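You operate a simulated robot arm through the tools that you are given. There is no shell and no other tool.

You run a simulated robot arm. Do the job below in one go: nothing can be reset, and whatever is moved stays where it is left.

TASK
Swap the valve clamped in the test rig for ball valve 29.
Fine: bleed to 0.0 before you free the clamp; old valve on the black mat; clamp the new one and leave the bleed open. Set down upright: ball valve.

Only the result counts: the job must be done as asked and must still hold three seconds after the hand-in. Knocking over, shifting, dropping, spilling or breaking anything else fails it.

THE ROBOT
A 6-joint arm with a two-finger parallel gripper, fixed in place. Base frame: the origin is at the foot of the arm, x ahead of it, y to its left, z up. Units: mm, degrees, N and s.
Its first joint turns from -166.0 to 166.0 degrees. Payload 3.91 kg.
The TCP is the grasp point between the finger pads, 30 mm short of the fingertips. In the tool frame z runs along the fingers and y along their closing line. The gripper opens to 110 mm. The fingers are 20 mm wide and 10 mm thick; the gripper's body (48 by 112 mm) begins 55 mm behind the TCP.
Orientation is told as [roll, pitch, yaw] about the base's x, y, z axes, in that order, counted from this pose: with the fingers straight down and closing along the base's y, the tool's x points along the base's -x, its y along +y and its z along -z.

THE INTERFACE
- The arm moves only by the tool move_arm. Its argument "increments" is a list that holds one entry, the list of rows, each a list of 6 numbers: the shift along the base's x, y, z in mm, then the turn, a rotation vector about the base's x, y, z in rad. In form: [[[dx, dy, dz, wx, wy, wz], ...]]. A call has 1 to 20 rows; each row shifts and turns the commanded pose from where the row before left it. "fingers" is the gripper command, from -1 (shut) to 1 (fully open), values between in proportion, set as the call begins (left out, the last holds). Rows are played at 5 a second. More than 50 mm and 8.6 degrees between two rows, or a gripper value outside its range, and nothing of the call is played. Where a pose cannot be reached the arm comes as near as it can. A force on the tool above 40 N (or 10 N above the force at the start of the call, whichever is more), or a blocked arm, ends the call early, and 0.2 s more pass. The fingers move at their own pace (about 153 mm/s each) and stop on an object; they squeeze with about 26 N. The grip force told is the motor's: it shows also when the fingers shut on nothing. Time passes only in rows, and 0.2 s behind the last, so rows that do not move let the fingers close. The reply holds the time, the measured pose of the TCP, the force on the tool along the base axes, the opening and the grip force, in the units named above and with some noise, with the torque about the TCP (base axes, N m) and any sound that the robot's microphone picked up, and new pictures: "pictures" is both (left out), scene, wrist or none.
- Cameras (640 x 400 px; columns grow to the right, rows downward): "scene" is fixed at [399.7, 500.5, 1344.3]; the picture's right is [-1.00, 0.04, 0.00], its down [0.03, 0.68, -0.74] and it looks along [-0.03, -0.73, -0.68] (base axes); focal length 214 px, centre (320, 200). "wrist" rides on the gripper at [72, 17, -103] in the tool frame; the picture's right is [-0.23, 0.97, 0.00], its down [-0.76, -0.18, -0.62] and it looks along [-0.61, -0.14, 0.78] (tool axes); focal length 222 px, centre (320, 200). There is no depth. A picture from a camera that has moved, and an enlarged one, comes with that camera's place and axes in the base frame and with its lens.
- close_up(camera, box): a new picture of the part [left, top, right, bottom] of that camera's present view, enlarged. No time passes.
- sign_off(): hands the job in; it is judged then, once.

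Places have to be worked out from the pictures, the camera data and where the tool is seen. Open the gripper and draw the arm clear of the work before you hand the job in, unless the task says otherwise.

The tools are called as name(argument=value, ...) on one line, values as JSON. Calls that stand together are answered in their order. move_arm: Moves the arm, as the interface text tells. Its arguments: {"type":"object","properties":{"increments":{"type":"array"},"fingers":{"type":"number"},"pictures":{"type":"string","enum":["both","scene","wrist","none"]}},"required":["increments"]} The other tools are called the same way: close_up (camera, box) takes an enlarged picture of a part of a camera's view; sign_off () hands the job in.

At the start:

```text
time: 0.0
ee_pos: [344.8, 343.6, 1130.9]
tool_rot: [0.0, 0.1, -0.1]
wrist_force: [-0.5, 0.1, 0.1]
wrist_torque: [-0.01, 0.02, -0.01]
grip_width: 110.0
grasp_force: 0.0
```

scene: 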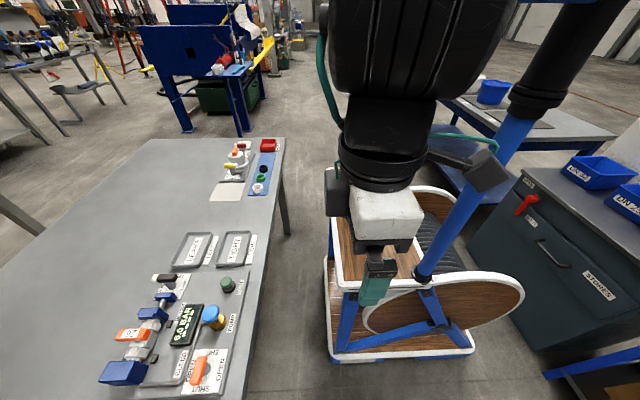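
wrist: 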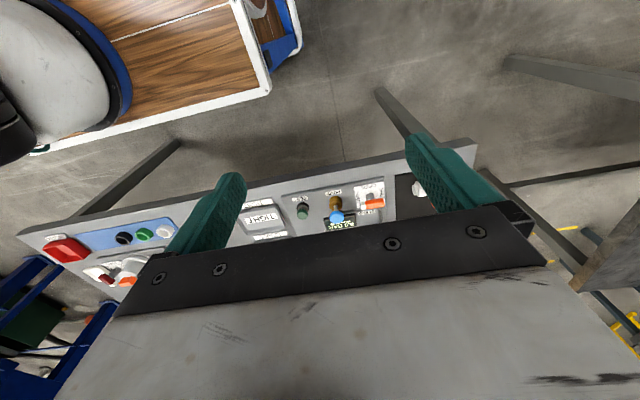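

I start by looking closely at the rig and at the parts in the scene view; nothing is moved yet.

close_up(camera="scene", box=[80, 260, 260, 400])

close_up(camera="scene", box=[160, 130, 300, 280])

close_up(camera="scene", box=[440, 80, 640, 300])

close_up(camera="wrist", box=[20, 130, 480, 320])

```text
2.86 times, centred on (170, 330) of scene
camera zoom: at [399.7, 500.5, 1344.3], right [-1.0, 0.04, 0.0], down [0.03, 0.68, -0.74], along [-0.03, -0.73, -0.68], focal length 613 px, centre (749, -171)
```

zoom: 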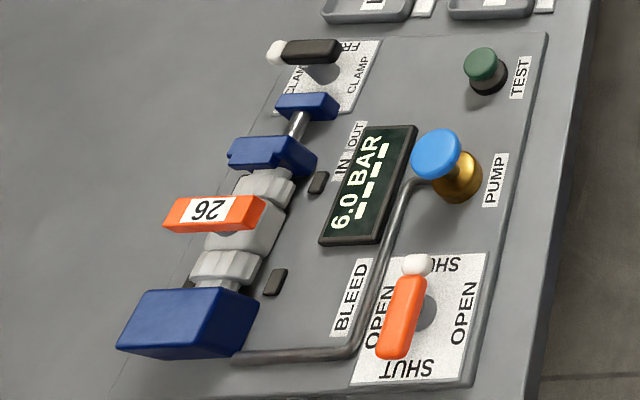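

```text
2.67 times, centred on (230, 205) of scene
camera zoom: at [399.7, 500.5, 1344.3], right [-1.0, 0.04, 0.0], down [0.03, 0.68, -0.74], along [-0.03, -0.73, -0.68], focal length 572 px, centre (560, 187)
```

zoom: 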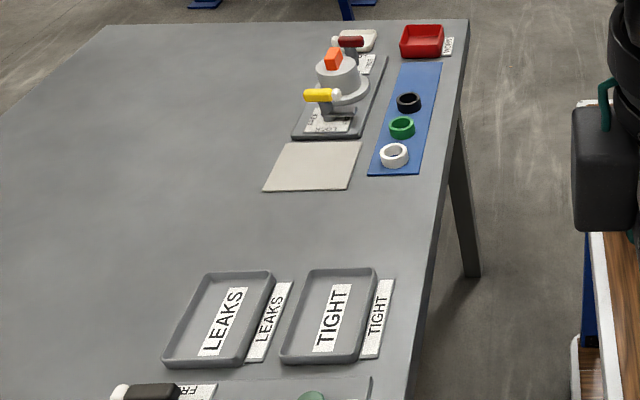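

```text
1.82 times, centred on (540, 190) of scene
camera zoom: at [399.7, 500.5, 1344.3], right [-1.0, 0.04, 0.0], down [0.03, 0.68, -0.74], along [-0.03, -0.73, -0.68], focal length 390 px, centre (-80, 218)
```

zoom: 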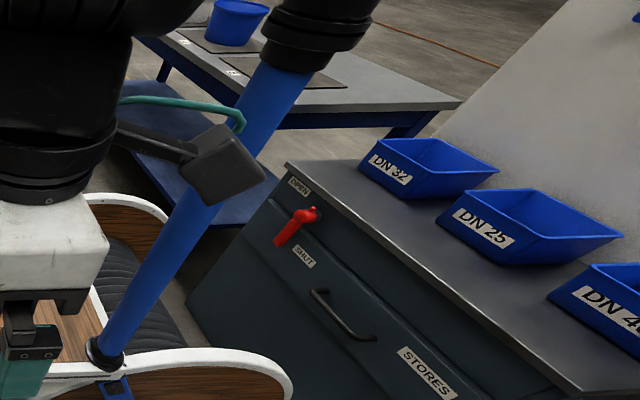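

```text
1.39 times, centred on (250, 225) of wrist
camera zoom: at [271.8, 360.3, 1235.0], right [0.23, 0.97, 0.0], down [0.76, -0.18, 0.62], along [0.61, -0.14, -0.78], focal length 309 px, centre (417, 165)
```

zoom: 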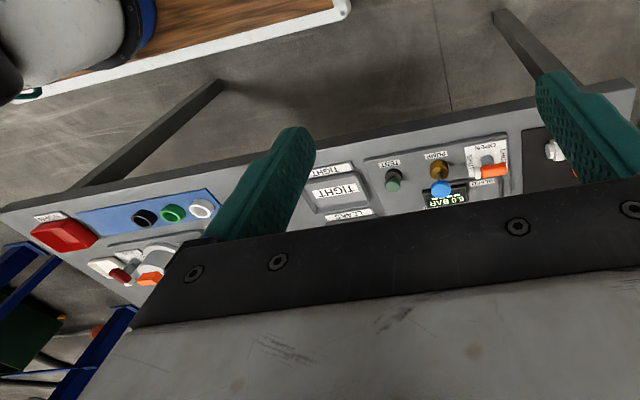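

The pump knob triangulates to about (628, 314, 850) and the table top to about z 787. A black mat and something white sit further along +y, so I move the hand that way at its present height to look.

move_arm(increments=[[[0, 45, 0, 0, 0, 0], [0, 45, 0, 0, 0, 0], [0, 45, 0, 0, 0, 0], [0, 45, 0, 0, 0, 0], [0, 45, 0, 0, 0, 0], [0, 0, 0, 0, 0, 0]]])

```text
time: 1.4
ee_pos: [350.8, 568.5, 1134.5]
tool_rot: [0.2, -0.1, -0.5]
wrist_force: [-0.9, -0.4, -0.6]
wrist_torque: [0.01, 0.0, -0.02]
grip_width: 110.0
grasp_force: 0.0
camera wrist: at [278.3, 585.5, 1237.7], right [0.24, 0.97, 0.0], down [0.76, -0.19, 0.62], along [0.61, -0.15, -0.78], focal length 222 px, centre (320, 200)
```

scene: 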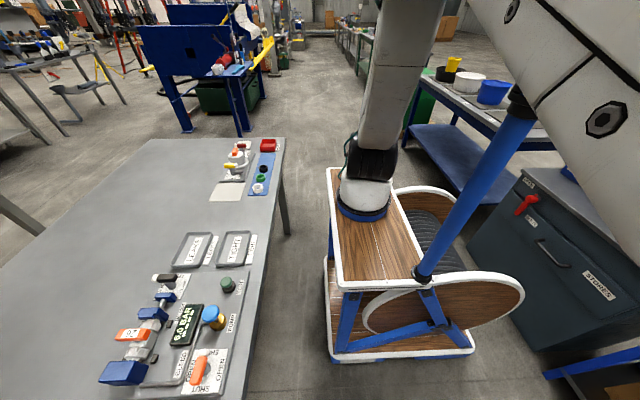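
wrist: 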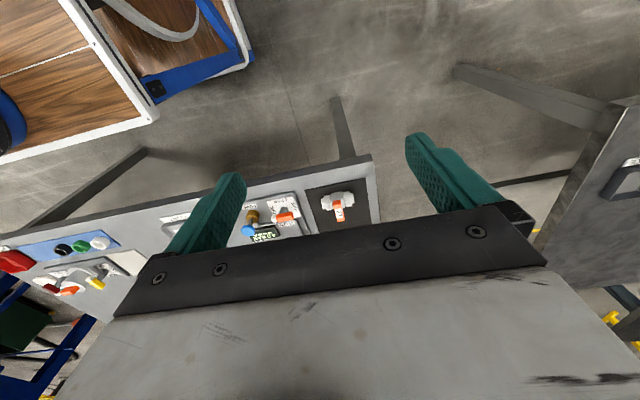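

A valve lies on the black mat at the +y end of the table. I zoom in on it and on the other table.

close_up(camera="wrist", box=[220, 150, 400, 250])

close_up(camera="wrist", box=[0, 190, 200, 320])

close_up(camera="scene", box=[400, 40, 640, 200])

close_up(camera="wrist", box=[540, 80, 640, 340])

```text
3.56 times, centred on (310, 200) of wrist
camera zoom: at [278.3, 585.5, 1237.7], right [0.24, 0.97, 0.0], down [0.76, -0.19, 0.62], along [0.61, -0.15, -0.78], focal length 790 px, centre (356, 200)
```

zoom: 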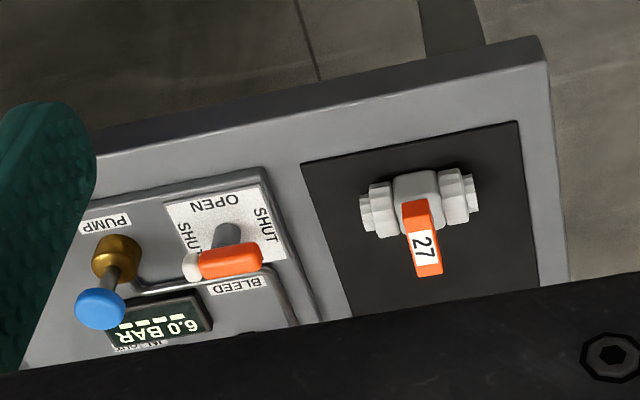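

```text
3.08 times, centred on (100, 255) of wrist
camera zoom: at [278.3, 585.5, 1237.7], right [0.24, 0.97, 0.0], down [0.76, -0.19, 0.62], along [0.61, -0.15, -0.78], focal length 684 px, centre (997, 31)
```

zoom: 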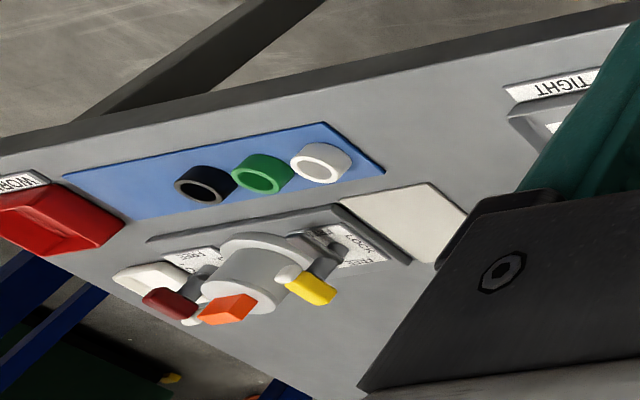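

```text
2.50 times, centred on (520, 120) of scene
camera zoom: at [399.7, 500.5, 1344.3], right [-1.0, 0.04, 0.0], down [0.03, 0.68, -0.74], along [-0.03, -0.73, -0.68], focal length 536 px, centre (-180, 400)
```

zoom: 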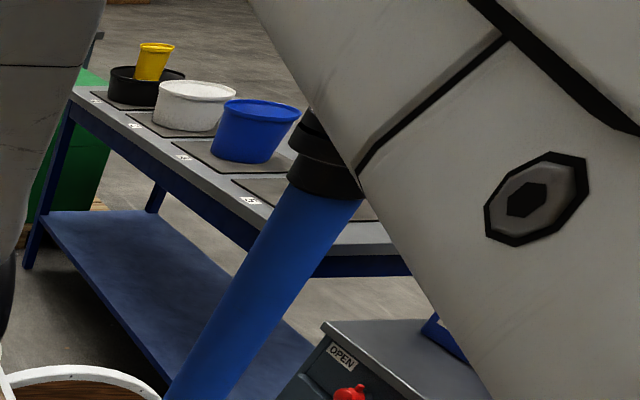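

```text
1.54 times, centred on (590, 210) of wrist
camera zoom: at [278.3, 585.5, 1237.7], right [0.24, 0.97, 0.0], down [0.76, -0.19, 0.62], along [0.61, -0.15, -0.78], focal length 342 px, centre (-95, 185)
```

zoom: 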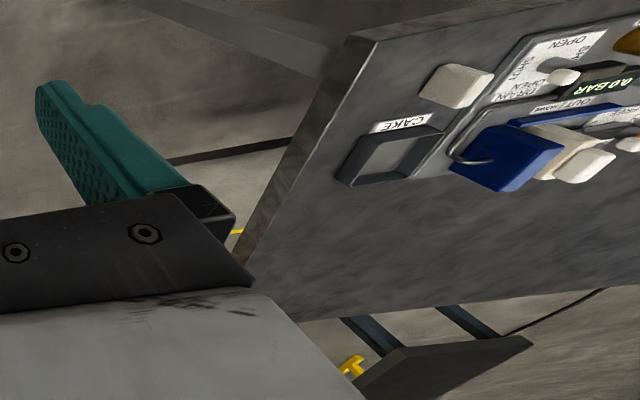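

The mat valve appears to read 27 and the clamped one 26. I zoom further on both tags to be sure.

close_up(camera="wrist", box=[315, 185, 365, 230])

close_up(camera="scene", box=[110, 315, 170, 350])

close_up(camera="scene", box=[330, 100, 560, 370])

```text
8.89 times, centred on (340, 208) of wrist
camera zoom: at [278.3, 585.5, 1237.7], right [0.24, 0.97, 0.0], down [0.76, -0.19, 0.62], along [0.61, -0.15, -0.78], focal length 1974 px, centre (142, 133)
```

zoom: 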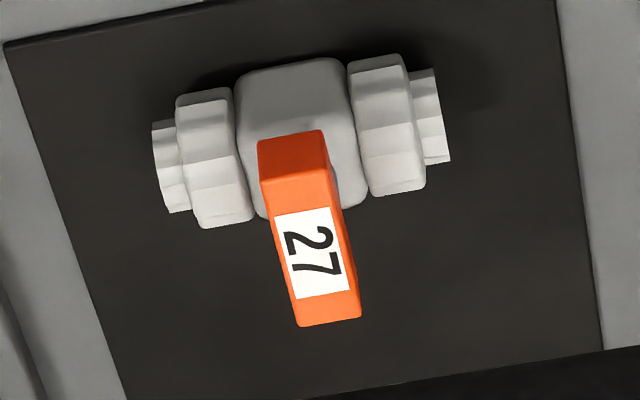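

```text
10.67 times, centred on (140, 332) of scene
camera zoom: at [399.7, 500.5, 1344.3], right [-1.0, 0.04, 0.0], down [0.03, 0.68, -0.74], along [-0.03, -0.73, -0.68], focal length 2288 px, centre (2240, -1213)
```

zoom: 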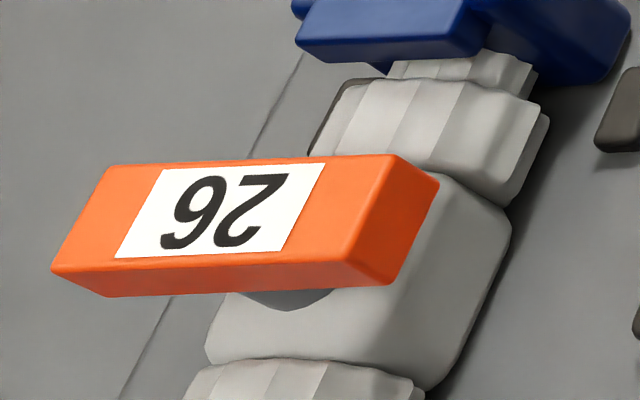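

```text
1.48 times, centred on (445, 235) of scene
camera zoom: at [399.7, 500.5, 1344.3], right [-1.0, 0.04, 0.0], down [0.03, 0.68, -0.74], along [-0.03, -0.73, -0.68], focal length 318 px, centre (135, 148)
```

zoom: 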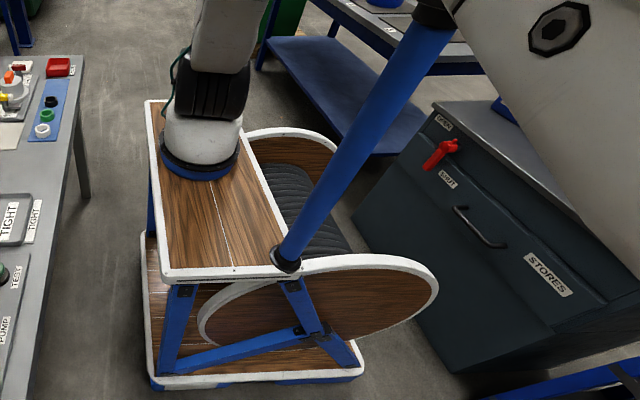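

Confirmed: 26 is clamped and 27 is on the mat, so 29 must be elsewhere, probably in the stores. I turn the wrist in place to look back past the base toward the stores cabinet before driving that way.

move_arm(increments=[[[0, 0, 0, 0, 0, -0.145], [0, 0, 0, 0, 0, -0.145], [0, 0, 0, 0, 0, -0.145], [0, 0, 0, 0, 0, -0.145], [0, 0, 0, 0, 0, -0.145], [0, 0, 0, 0, 0, -0.145], [0, 0, 0, 0, 0, -0.145], [0, 0, 0, 0, 0, -0.145], [0, 0, 0, 0, 0, -0.145], [0, 0, 0, 0, 0, -0.145], [0, 0, 0, 0, 0, -0.145], [0, 0, 0, 0, 0, -0.145], [0, 0, 0, 0, 0, -0.145]]])

```text
time: 4.2
ee_pos: [349.8, 566.9, 1134.0]
tool_rot: [-0.3, 0.2, -93.7]
wrist_force: [0.0, 0.3, -0.3]
wrist_torque: [-0.04, -0.03, 0.01]
grip_width: 109.9
grasp_force: 0.0
out of reach, approached as far as the arm can: row 12, 13
camera wrist: at [372.6, 637.9, 1236.8], right [0.96, -0.29, -0.01], down [-0.22, -0.75, 0.62], along [-0.18, -0.59, -0.78], focal length 222 px, centre (320, 200)
```

scene: 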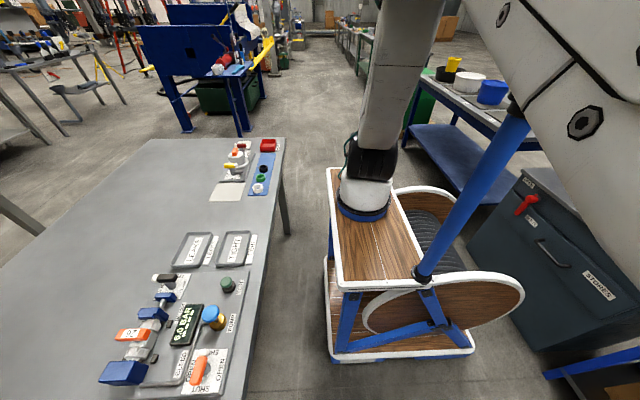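
wrist: 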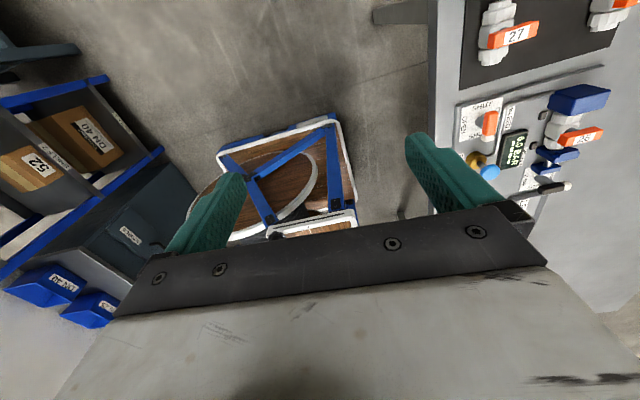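

Now more is visible: a second valve on the mat (upper right) and shelves with boxes at the left. I zoom in on each.

close_up(camera="wrist", box=[440, 0, 640, 110])

close_up(camera="wrist", box=[0, 40, 200, 340])

```text
3.20 times, centred on (540, 55) of wrist
camera zoom: at [372.6, 637.9, 1236.8], right [0.96, -0.29, -0.01], down [-0.22, -0.75, 0.62], along [-0.18, -0.59, -0.78], focal length 711 px, centre (-384, 664)
```

zoom: 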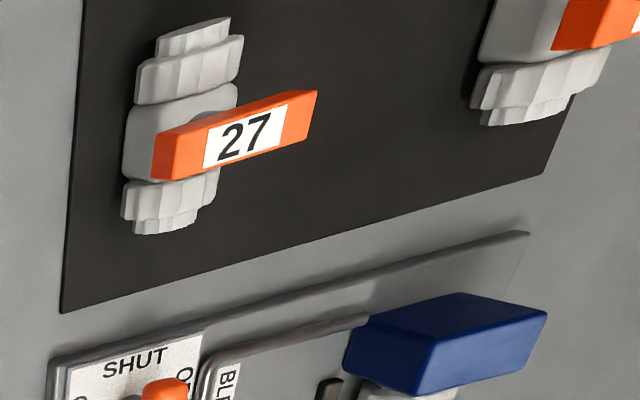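

```text
1.33 times, centred on (100, 190) of wrist
camera zoom: at [372.6, 637.9, 1236.8], right [0.96, -0.29, -0.01], down [-0.22, -0.75, 0.62], along [-0.18, -0.59, -0.78], focal length 296 px, centre (613, 213)
```

zoom: 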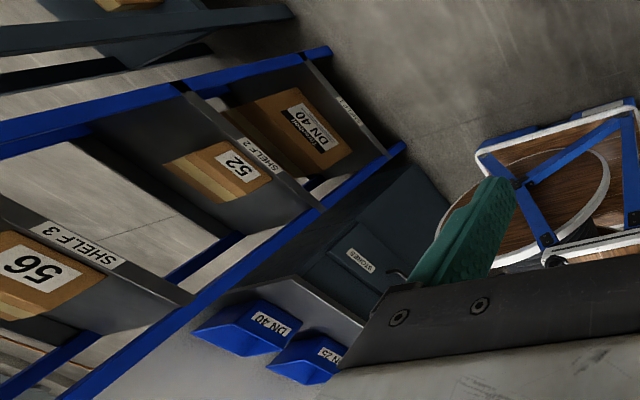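

A second valve is on the far part of the mat; likely 29. I turn the wrist back part way so the whole mat and rig come into view.

move_arm(increments=[[[0, 0, 0, 0, 0, 0.145], [0, 0, 0, 0, 0, 0.145], [0, 0, 0, 0, 0, 0.145], [0, 30, 0, 0, 0, 0.145], [0, 30, 0, 0, 0, 0.145], [0, 0, 0, 0, 0, 0]]])

```text
time: 5.6
ee_pos: [354.9, 627.7, 1132.0]
tool_rot: [-0.3, 0.1, -52.3]
wrist_force: [0.4, -0.8, 0.6]
wrist_torque: [0.02, -0.01, -0.02]
grip_width: 110.1
grasp_force: 0.0
camera wrist: at [323.5, 694.4, 1235.1], right [0.91, 0.42, -0.01], down [0.33, -0.71, 0.62], along [0.26, -0.57, -0.78], focal length 222 px, centre (320, 200)
```

scene: 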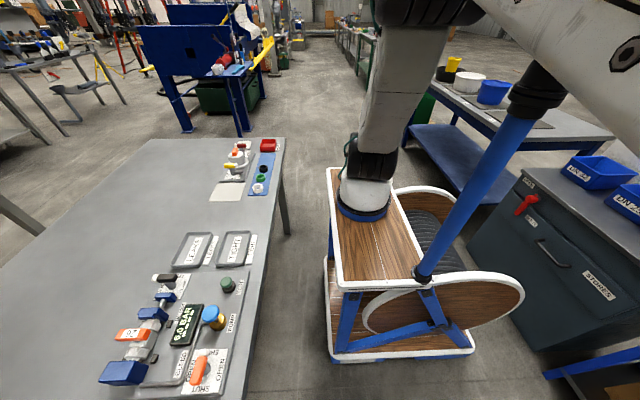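
wrist: 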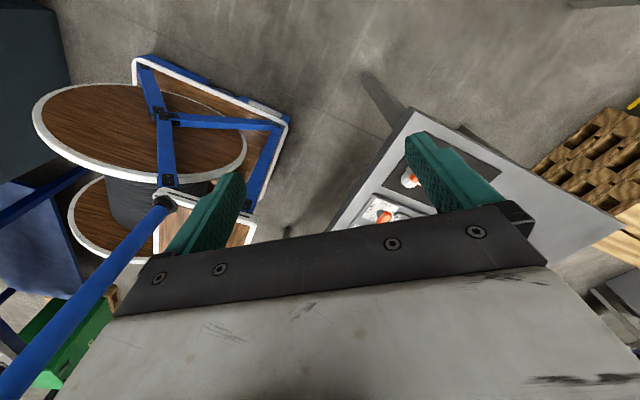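

The finger hides the mat from here. I move the hand forward and turn it back to yaw 0, so that the camera looks at the mat (near 700, 545) between the fingers.

move_arm(increments=[[[15, -4, -5, 0, 0, 0.145], [15, -4, -5, 0, 0, 0.145], [15, -4, -5, 0, 0, 0.145], [15, -4, -5, 0, 0, 0.145], [15, -4, -5, 0, 0, 0.145], [15, -4, -5, 0, 0, 0.145], [2, 0, -2, 0, 0, 0.043], [0, 0, 0, 0, 0, 0]]])

```text
time: 7.4
ee_pos: [444.3, 603.3, 1098.7]
tool_rot: [-0.3, 0.0, 0.3]
wrist_force: [-0.4, -0.2, 0.5]
wrist_torque: [0.03, -0.01, 0.0]
grip_width: 110.2
grasp_force: 0.1
camera wrist: at [371.8, 620.3, 1203.1], right [0.22, 0.97, -0.01], down [0.76, -0.17, 0.62], along [0.61, -0.14, -0.78], focal length 222 px, centre (320, 200)
```

scene: 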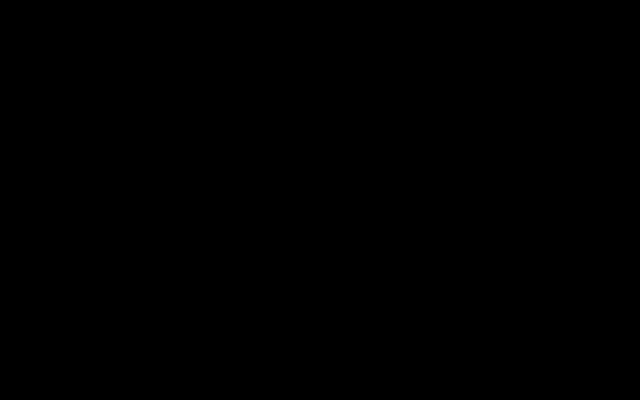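
wrist: 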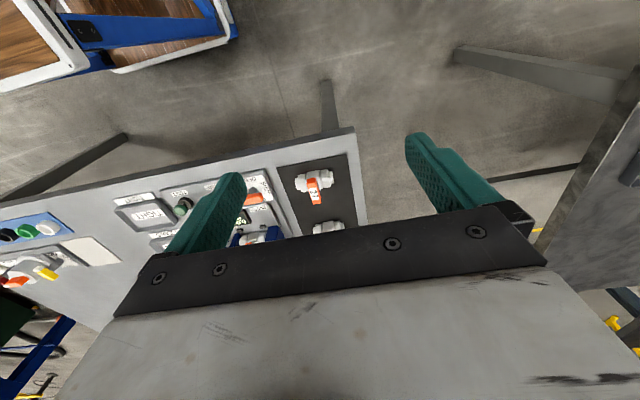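

The arm now covers the scene camera, and the far valve is only just visible under the gripper body. I move 130 mm further in x to see it fully.

move_arm(increments=[[[45, 0, 0, 0, 0, 0], [45, 0, 0, 0, 0, 0], [40, 0, 0, 0, 0, 0], [0, 0, 0, 0, 0, 0]]])

close_up(camera="wrist", box=[220, 60, 420, 230])

```text
time: 8.4
ee_pos: [573.8, 602.6, 1101.4]
tool_rot: [-0.3, 0.0, 0.2]
wrist_force: [0.7, 0.0, 0.8]
wrist_torque: [-0.05, 0.03, -0.02]
grip_width: 110.1
grasp_force: 0.0
camera wrist: at [501.1, 619.9, 1205.0], right [0.22, 0.97, -0.01], down [0.76, -0.17, 0.62], along [0.61, -0.14, -0.78], focal length 222 px, centre (320, 200)
```

scene: 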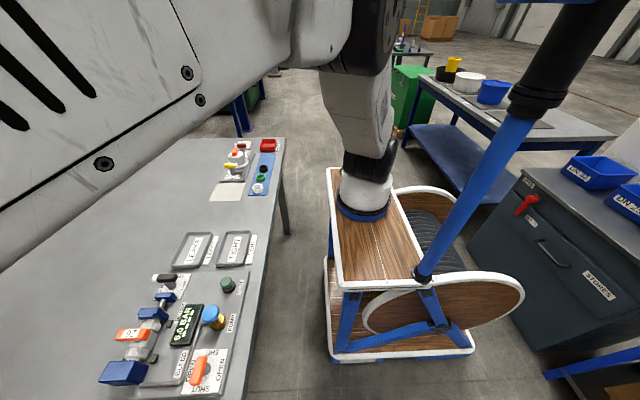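
wrist: 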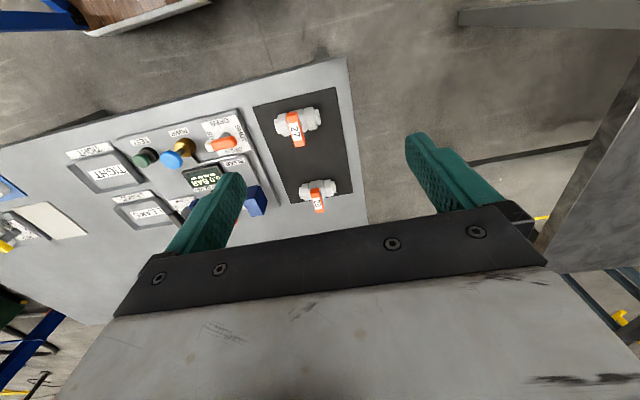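

```text
2.35 times, centred on (320, 145) of wrist
camera zoom: at [501.1, 619.9, 1205.0], right [0.22, 0.97, -0.01], down [0.76, -0.17, 0.62], along [0.61, -0.14, -0.78], focal length 523 px, centre (320, 329)
```

zoom: 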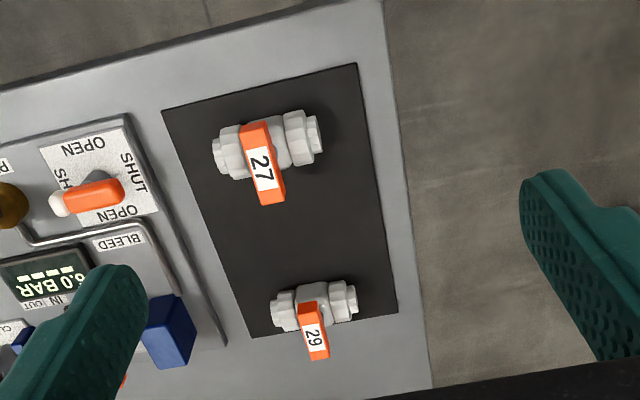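

Found: ball valve 29 is at the far end of the mat, about (772, 553), 27 at about (626, 551), with the mat over x 592–823, y 473–626. Next I move over the rig for a closer look at bleed, gauge and clamp.

move_arm(increments=[[[-10, -38, -8, 0, 0, 0], [-10, -38, -8, 0, 0, 0], [-10, -38, -8, 0, 0, 0], [-10, -38, -8, 0, 0, 0], [-10, -38, -8, 0, 0, 0], [-10, -38, -8, 0, 0, 0], [-10, -38, -8, 0, 0, 0], [0, 0, 0, 0, 0, 0]]])

close_up(camera="wrist", box=[160, 40, 440, 240])

```text
time: 10.2
ee_pos: [502.9, 337.0, 1041.7]
tool_rot: [-0.3, 0.0, 0.1]
wrist_force: [-0.9, 0.9, 0.2]
wrist_torque: [-0.01, 0.02, 0.01]
grip_width: 109.7
grasp_force: 0.1
camera wrist: at [430.9, 353.7, 1147.1], right [0.22, 0.97, -0.01], down [0.76, -0.17, 0.62], along [0.61, -0.14, -0.78], focal length 222 px, centre (320, 200)
```

scene: 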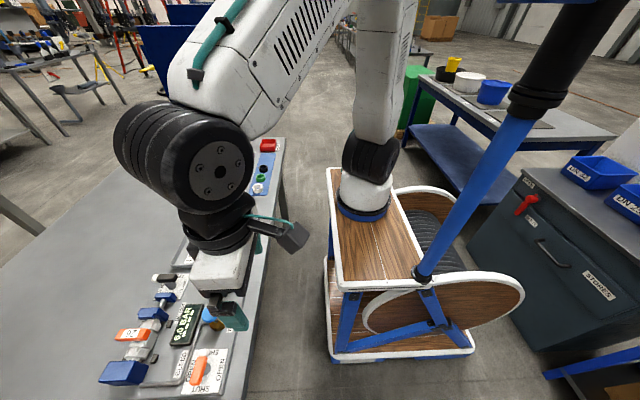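
wrist: 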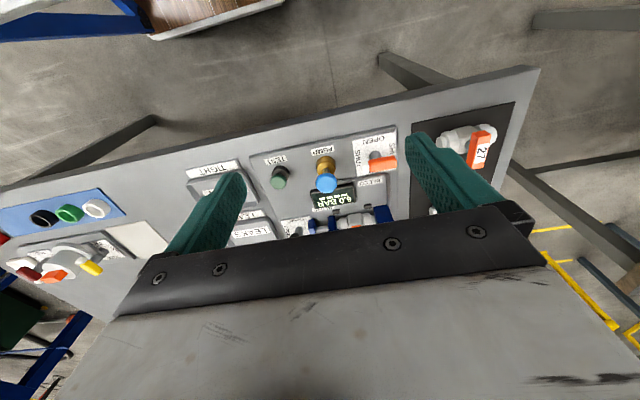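

```text
2.00 times, centred on (300, 140) of wrist
camera zoom: at [430.9, 353.7, 1147.1], right [0.22, 0.97, -0.01], down [0.76, -0.17, 0.62], along [0.61, -0.14, -0.78], focal length 444 px, centre (360, 320)
```

zoom: 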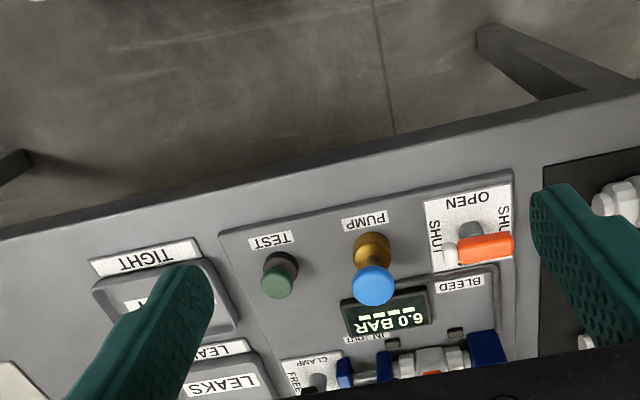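

The bleed handle lies along y at SHUT, the gauge reads 6.0 bar, and the clamp is hidden under the gripper. I move 150 mm further in x to see the whole rig from above.

move_arm(increments=[[[45, 0, 0, 0, 0, 0], [45, 0, 0, 0, 0, 0], [45, 0, 0, 0, 0, 0], [15, 0, 0, 0, 0, 0], [0, 0, 0, 0, 0, 0]]])

close_up(camera="wrist", box=[200, 20, 440, 230])

```text
time: 11.4
ee_pos: [654.5, 335.0, 1044.2]
tool_rot: [-0.4, 0.1, 0.2]
wrist_force: [0.5, -0.4, 0.4]
wrist_torque: [0.03, 0.02, 0.03]
grip_width: 109.9
grasp_force: 0.1
camera wrist: at [580.8, 352.7, 1147.7], right [0.22, 0.97, -0.01], down [0.76, -0.17, 0.62], along [0.61, -0.14, -0.78], focal length 222 px, centre (320, 200)
```

scene: 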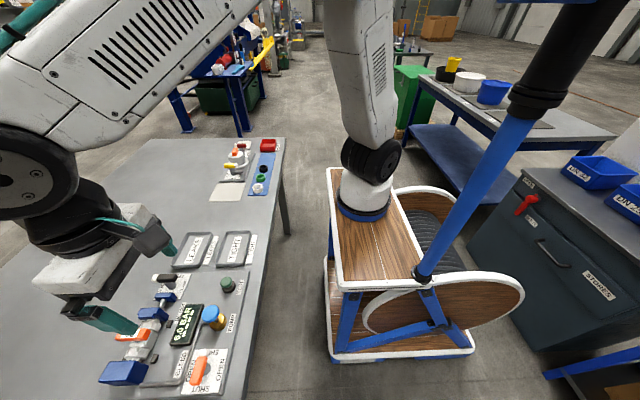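
wrist: 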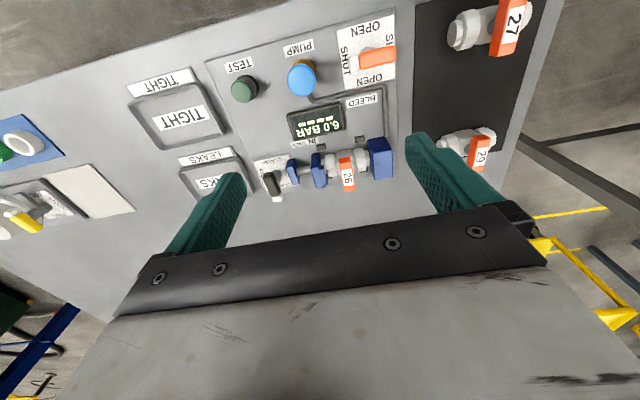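

```text
1.90 times, centred on (320, 125) of wrist
camera zoom: at [580.8, 352.7, 1147.7], right [0.22, 0.97, -0.01], down [0.76, -0.17, 0.62], along [0.61, -0.14, -0.78], focal length 423 px, centre (320, 343)
```

zoom: 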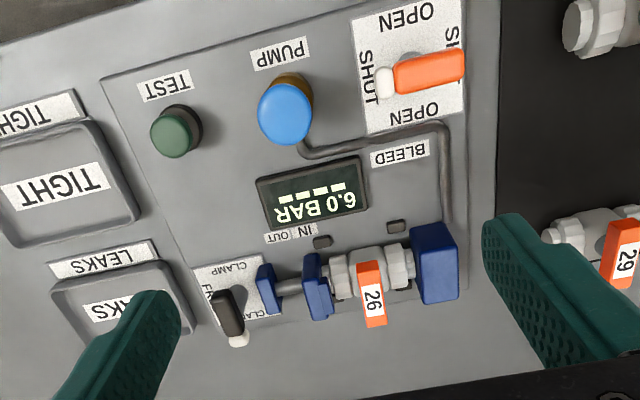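

The whole rig is visible now. I judge the bleed handle's centre at about (631, 409, 822), bar along y; the clamp lever at about (787, 218, 820), bar along x; valve 26 at about (773, 355), fixed jaw at y≈410 and moving jaw at y≈308. I go above the bleed handle with the hand turned -90° so the fingers close across its bar.

move_arm(increments=[[[-2.2, 6.7, -10, 0, 0, -0.1428], [-2.2, 6.7, -10, 0, 0, -0.1428], [-2.2, 6.7, -10, 0, 0, -0.1428], [-2.2, 6.7, -10, 0, 0, -0.1428], [-2.2, 6.7, -10, 0, 0, -0.1428], [-2.2, 6.7, -10, 0, 0, -0.1428], [-2.2, 6.7, -10, 0, 0, -0.1428], [-2.2, 6.7, -10, 0, 0, -0.1428], [-2.2, 6.7, -10, 0, 0, -0.1428], [-2.2, 6.7, -10, 0, 0, -0.1428], [-2.2, 6.7, -10, 0, 0, -0.1428], [0, 0, 0, 0, 0, 0], [0, 0, 0, 0, 0, 0]]])

move_arm(increments=[[[0, 0, 0, 0, 0, 0]]], pictures="none")

close_up(camera="wrist", box=[200, 60, 440, 230])

```text
time: 14.2
ee_pos: [630.1, 409.6, 933.0]
tool_rot: [-0.4, 0.0, -89.8]
wrist_force: [-0.5, -0.2, 0.8]
wrist_torque: [-0.02, 0.0, 0.01]
grip_width: 110.2
grasp_force: 0.1
camera wrist: at [646.6, 482.4, 1037.0], right [0.97, -0.22, -0.01], down [-0.17, -0.76, 0.62], along [-0.14, -0.61, -0.78], focal length 222 px, centre (320, 200)
```

scene: 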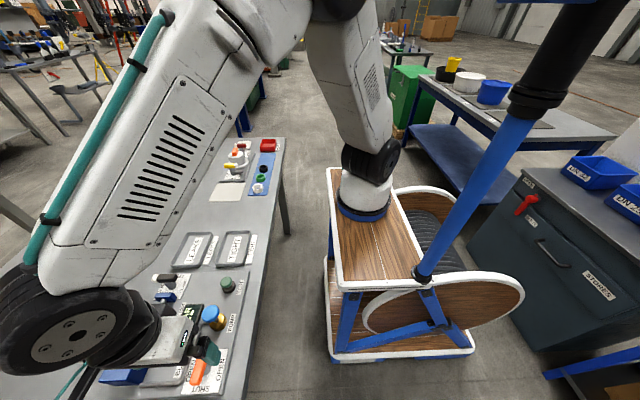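
wrist: 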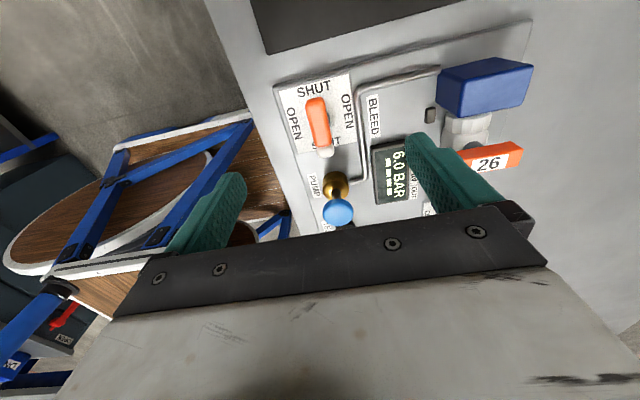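

```text
time: 14.6
ee_pos: [629.9, 409.5, 933.1]
tool_rot: [-0.3, 0.0, -89.8]
wrist_force: [0.8, 0.4, -0.2]
wrist_torque: [-0.03, -0.03, 0.04]
grip_width: 109.7
grasp_force: 0.1
```

```text
2.35 times, centred on (320, 145) of wrist
camera zoom: at [646.5, 482.4, 1037.0], right [0.97, -0.22, -0.01], down [-0.17, -0.76, 0.62], along [-0.14, -0.61, -0.78], focal length 523 px, centre (320, 329)
```

zoom: 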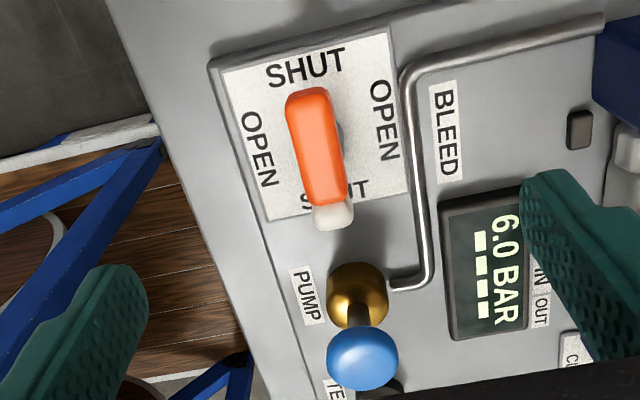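

The readings are steady. The handle's hub works out at about (629, 408); I part-close the fingers to 50 mm and lower to TCP z 842, so the tips straddle the bar without touching the plate.

move_arm(increments=[[[-1, -1, -20, 0, 0, 0], [0, 0, -25, 0, 0, 0], [0, 0, -25, 0, 0, 0], [0, 0, -15, 0, 0, 0], [0, 0, 0, 0, 0, 0]]], fingers=-0.1)

close_up(camera="wrist", box=[220, 60, 440, 230])

close_up(camera="scene", box=[80, 260, 260, 400])

```text
time: 15.8
ee_pos: [629.1, 410.8, 847.4]
tool_rot: [-0.2, 0.1, -89.7]
wrist_force: [0.7, 0.4, 0.2]
wrist_torque: [0.05, 0.02, 0.03]
grip_width: 49.6
grasp_force: 0.0
camera wrist: at [645.3, 482.1, 951.7], right [0.97, -0.22, -0.01], down [-0.17, -0.76, 0.62], along [-0.14, -0.61, -0.78], focal length 222 px, centre (320, 200)
```

scene: 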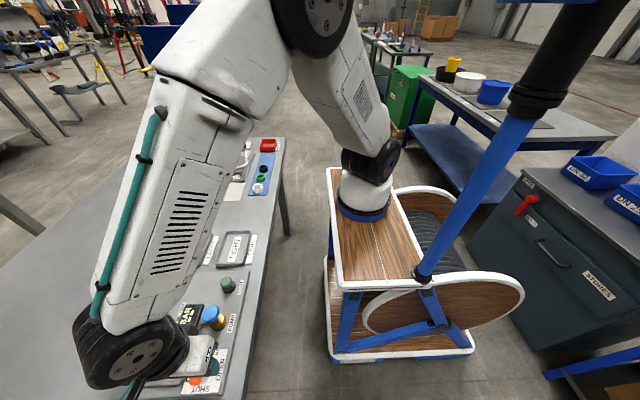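
wrist: 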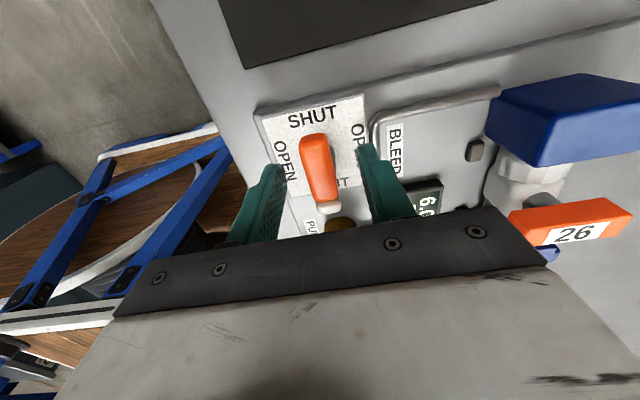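

```text
2.35 times, centred on (330, 145) of wrist
camera zoom: at [645.3, 482.1, 951.7], right [0.97, -0.22, -0.01], down [-0.17, -0.76, 0.62], along [-0.14, -0.61, -0.78], focal length 523 px, centre (296, 329)
```

zoom: 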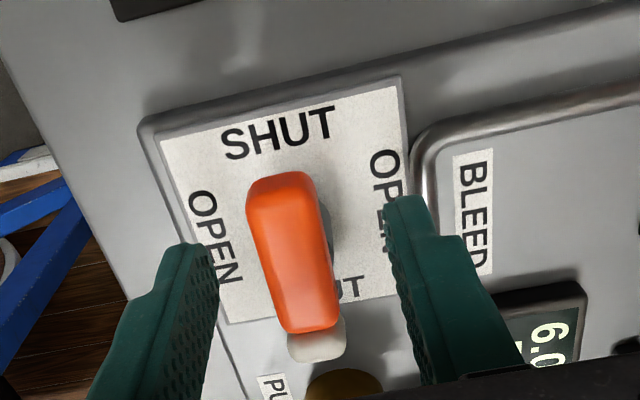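

```text
2.86 times, centred on (170, 330) of scene
camera zoom: at [399.7, 500.5, 1344.3], right [-1.0, 0.04, 0.0], down [0.03, 0.68, -0.74], along [-0.03, -0.73, -0.68], focal length 613 px, centre (749, -171)
```

zoom: 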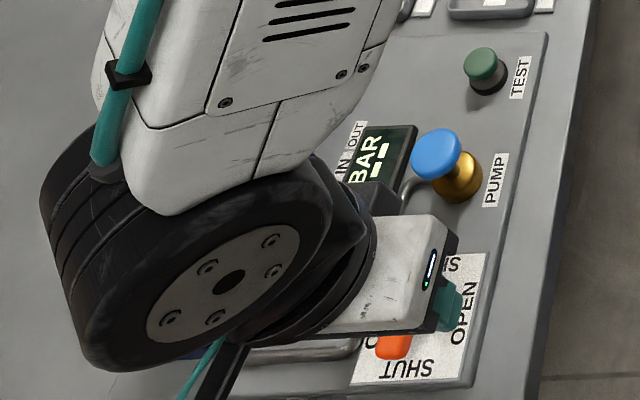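

The fingers straddle the bar; its top works out nearer z 820, so I go 13 mm lower (tips at about 804, still above the plate) and then close.

move_arm(increments=[[[0, -1, -7, 0, 0, 0], [0, -1, -6, 0, 0, 0], [0, 0, 0, 0, 0, 0]]], pictures="none")

move_arm(increments=[[[0, 0, 0, 0, 0, 0], [0, 0, 0, 0, 0, 0]]], fingers=-1, pictures="wrist")

close_up(camera="wrist", box=[220, 60, 440, 230])

```text
time: 16.6
ee_pos: [628.9, 407.5, 834.7]
tool_rot: [-0.3, 0.0, -89.9]
wrist_force: [0.2, 0.3, 0.2]
wrist_torque: [-0.01, 0.02, 0.0]
grip_width: 49.6
grasp_force: 0.0
```

```text
time: 17.2
ee_pos: [628.2, 408.0, 834.6]
tool_rot: [-0.3, -0.1, -89.8]
wrist_force: [-2.9, -0.8, -2.2]
wrist_torque: [0.17, -0.39, 0.01]
grip_width: 19.8
grasp_force: 44.4
camera wrist: at [645.3, 480.5, 938.8], right [0.97, -0.22, -0.01], down [-0.17, -0.76, 0.62], along [-0.14, -0.61, -0.78], focal length 222 px, centre (320, 200)
```

wrist: 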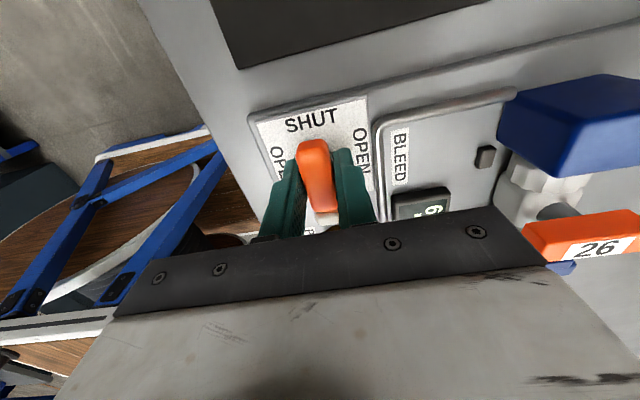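

```text
2.35 times, centred on (330, 145) of wrist
camera zoom: at [645.3, 480.5, 938.8], right [0.97, -0.22, -0.01], down [-0.17, -0.76, 0.62], along [-0.14, -0.61, -0.78], focal length 523 px, centre (296, 329)
```

zoom: 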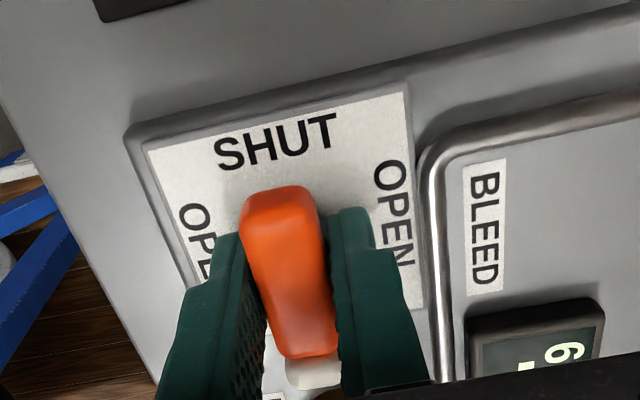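

The bar is gripped (19.8 mm wide). I turn it counter-clockwise a little first to test the direction.

move_arm(increments=[[[0, 0, 0, 0, 0, 0.08], [0, 0, 0, 0, 0, 0.08], [0, 0, 0, 0, 0, 0.08]]], pictures="wrist")

```text
time: 18.0
ee_pos: [626.4, 408.6, 835.1]
tool_rot: [-0.3, 0.1, -76.0]
wrist_force: [-9.6, 3.9, 1.5]
wrist_torque: [-0.03, -0.15, -0.05]
grip_width: 19.7
grasp_force: 44.9
camera wrist: at [626.6, 482.3, 938.9], right [1.0, 0.02, -0.01], down [0.02, -0.78, 0.62], along [0.01, -0.62, -0.78], focal length 222 px, centre (320, 200)
```

wrist: 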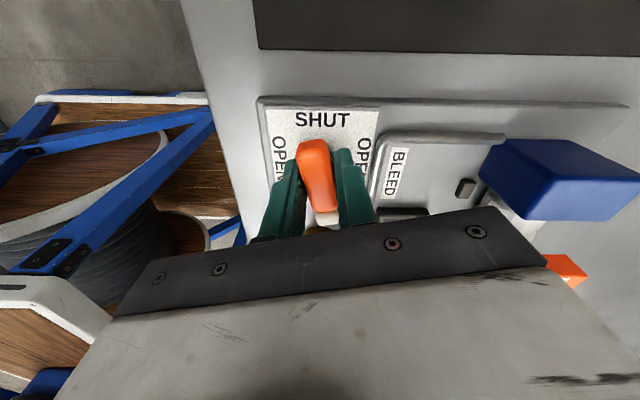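

The handle follows with little torque, and the sideways force suggests the hub is a few mm to −y of my grip. I keep turning counter-clockwise along a matching small arc.

move_arm(increments=[[[-2.8, 0, 0, 0, 0, 0.12], [-0.9, -0.4, 0, 0, 0, 0.12], [-0.8, -0.5, 0, 0, 0, 0.12], [-0.8, -0.6, 0, 0, 0, 0.12], [-0.7, -0.7, 0, 0, 0, 0.12]]], pictures="wrist")

```text
time: 19.1
ee_pos: [626.0, 407.8, 834.5]
tool_rot: [0.1, 0.0, -46.9]
wrist_force: [14.7, 5.3, -14.7]
wrist_torque: [0.22, 0.01, 0.02]
grip_width: 19.3
grasp_force: 45.1
stopped in row 5: the force on the tool passed its limit at 42 N (the readings are from after the stop); the commanded pose is now the measured one
camera wrist: at [588.2, 471.2, 939.0], right [0.87, 0.5, 0.0], down [0.39, -0.68, 0.62], along [0.31, -0.54, -0.78], focal length 222 px, centre (320, 200)
```

wrist: 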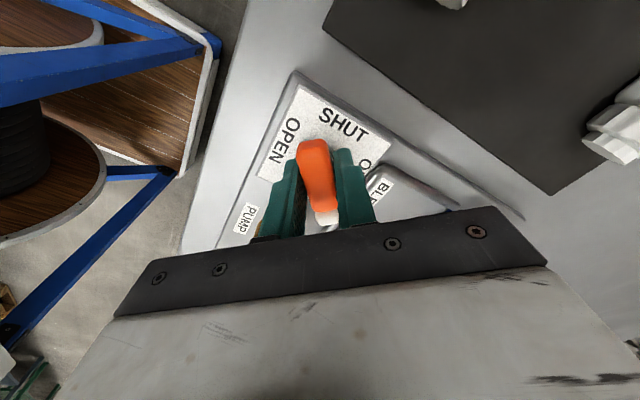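

The hand was held at about (626, 408), so that is the hub itself; no arc is needed. The command is reset there, so I go on turning in place.

move_arm(increments=[[[0, 0, 0, 0, 0, 0.1], [0, 0, 0, 0, 0, 0.1], [0, 0, 0, 0, 0, 0.1]]], pictures="wrist")

```text
time: 19.9
ee_pos: [625.6, 407.3, 835.7]
tool_rot: [-0.1, 0.1, -29.5]
wrist_force: [15.7, 0.0, -24.4]
wrist_torque: [0.08, -1.12, 0.03]
grip_width: 19.4
grasp_force: 45.4
camera wrist: at [570.5, 456.7, 939.1], right [0.68, 0.74, 0.0], down [0.58, -0.53, 0.62], along [0.46, -0.42, -0.78], focal length 222 px, centre (320, 200)
```

wrist: 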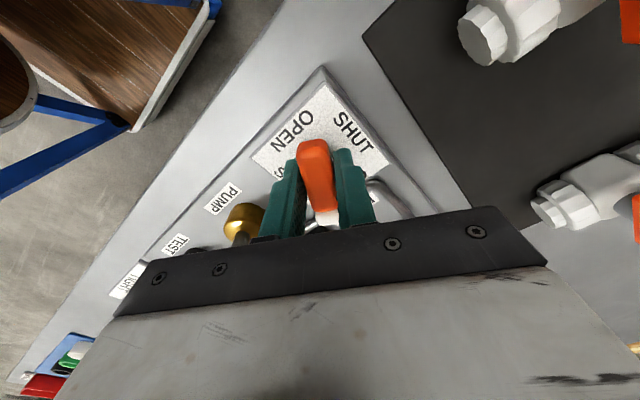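

Turned about 60°, with some side and vertical load building up. I relieve it with a small shift along the force and turn on.

move_arm(increments=[[[0.8, 0, -1.0, 0, 0, 0.0], [0, 0, 0, 0, 0, 0.08], [0, 0, 0, 0, 0, 0.08], [0, 0, 0, 0, 0, 0]]], pictures="wrist")

```text
time: 20.9
ee_pos: [625.3, 405.7, 834.5]
tool_rot: [0.0, 0.1, -20.4]
wrist_force: [0.8, -8.8, -7.3]
wrist_torque: [0.2, 0.3, -0.05]
grip_width: 19.4
grasp_force: 44.7
camera wrist: at [563.0, 446.8, 939.2], right [0.55, 0.83, 0.0], down [0.65, -0.43, 0.62], along [0.52, -0.34, -0.78], focal length 222 px, centre (320, 200)
```

wrist: 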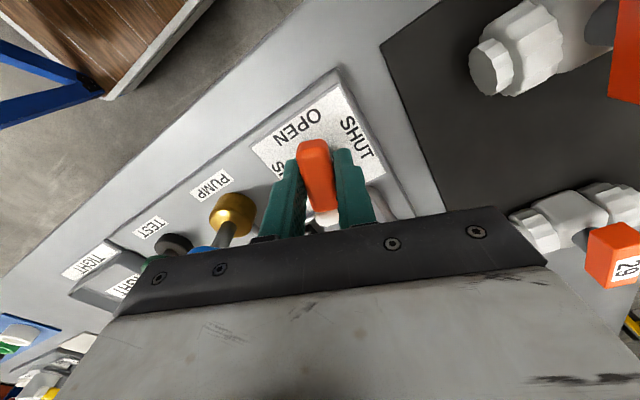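

Down to −20°; forces are small. I turn the last 20°.

move_arm(increments=[[[0, -0.5, -0.4, 0, 0, 0.08], [0, 0, 0, 0, 0, 0.08], [0, 0, 0, 0, 0, 0.08], [0, 0, 0, 0, 0, 0.1], [0, 0, 0, 0, 0, 0]]], pictures="both")

close_up(camera="wrist", box=[200, 60, 440, 240])

close_up(camera="scene", box=[80, 260, 260, 400])

```text
time: 22.1
ee_pos: [624.3, 405.4, 835.1]
tool_rot: [-0.1, 0.2, -0.9]
wrist_force: [-10.9, -23.1, 2.8]
wrist_torque: [-0.3, -0.08, -0.01]
grip_width: 19.8
grasp_force: 44.8
camera wrist: at [552.6, 422.7, 939.2], right [0.24, 0.97, 0.0], down [0.76, -0.19, 0.62], along [0.6, -0.15, -0.78], focal length 222 px, centre (320, 200)
```

scene: 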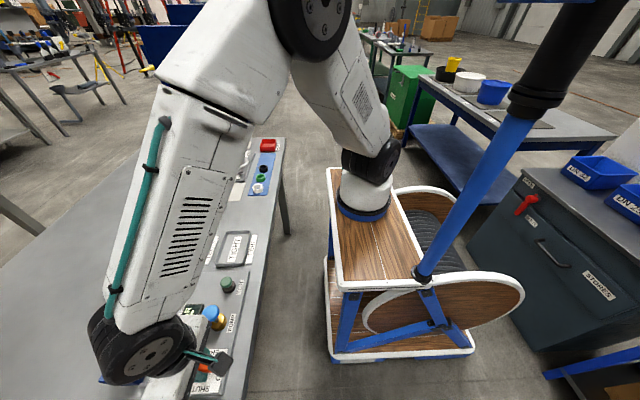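
wrist: 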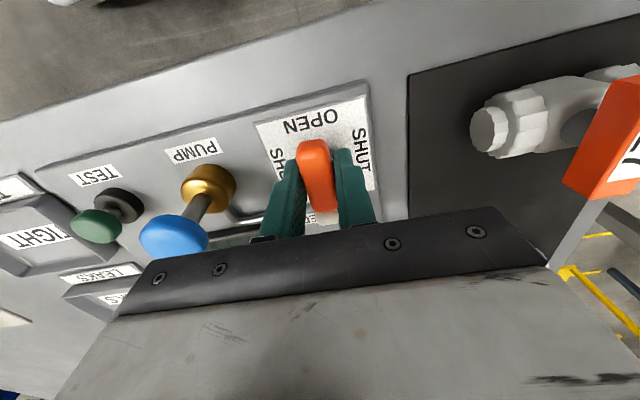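

```text
2.22 times, centred on (320, 150) of wrist
camera zoom: at [552.6, 422.7, 939.2], right [0.24, 0.97, 0.0], down [0.76, -0.19, 0.62], along [0.6, -0.15, -0.78], focal length 494 px, centre (320, 311)
```

zoom: 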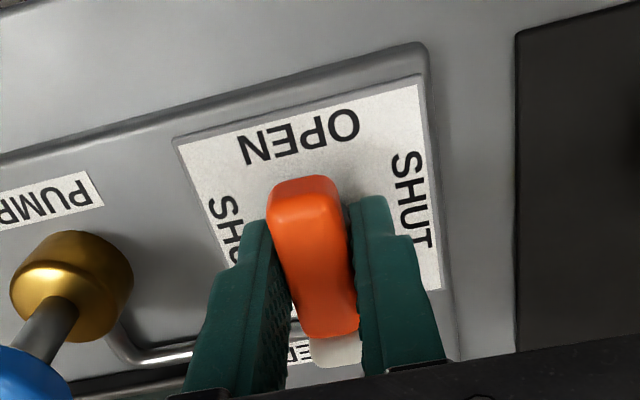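

```text
2.86 times, centred on (170, 330) of scene
camera zoom: at [399.7, 500.5, 1344.3], right [-1.0, 0.04, 0.0], down [0.03, 0.68, -0.74], along [-0.03, -0.73, -0.68], focal length 613 px, centre (749, -171)
```

zoom: 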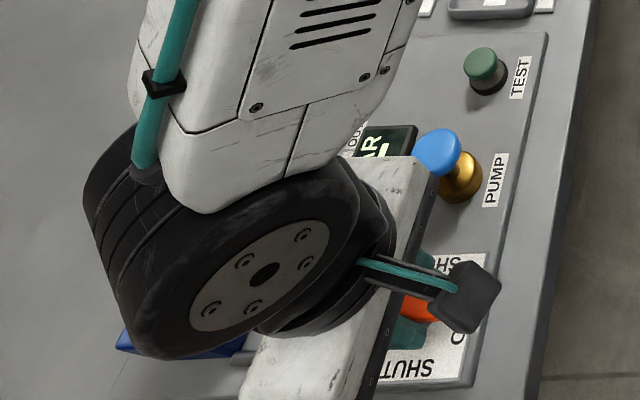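

The handle is now along x at OPEN. I relax the side load, release to 50 mm and lift straight up to see the gauge.

move_arm(increments=[[[-0.5, -1.0, 0, 0, 0, 0.02], [0, 0, 0, 0, 0, 0]]], pictures="none")

move_arm(increments=[[[0, 0, 0, 0, 0, 0], [0, 0, 0, 0, 0, 0], [0, 0, 30, 0, 0, 0], [0, 0, 40, 0, 0, 0], [-20, -10, 40, 0, 0, 0], [-40, -10, 40, 0, 0, 0], [-40, 0, 40, 0, 0, 0], [0, 0, 0, 0, 0, 0]]], fingers=-0.1)

close_up(camera="wrist", box=[200, 60, 440, 240])

```text
time: 22.7
ee_pos: [624.3, 405.0, 835.1]
tool_rot: [0.2, 0.1, 0.3]
wrist_force: [-2.8, -12.7, 3.6]
wrist_torque: [-0.69, 0.79, 0.01]
grip_width: 19.7
grasp_force: 45.4
```

```text
refused: row 6 steps farther than a row can; nothing moved
```

```text
2.22 times, centred on (320, 150) of wrist
camera zoom: at [552.0, 421.0, 939.1], right [0.22, 0.97, 0.0], down [0.76, -0.18, 0.62], along [0.61, -0.14, -0.78], focal length 494 px, centre (320, 311)
```

zoom: 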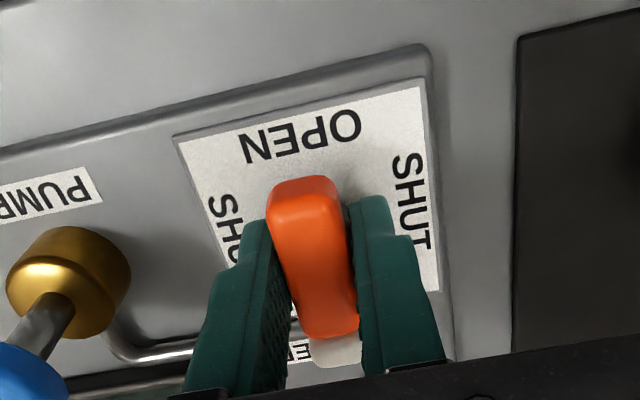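

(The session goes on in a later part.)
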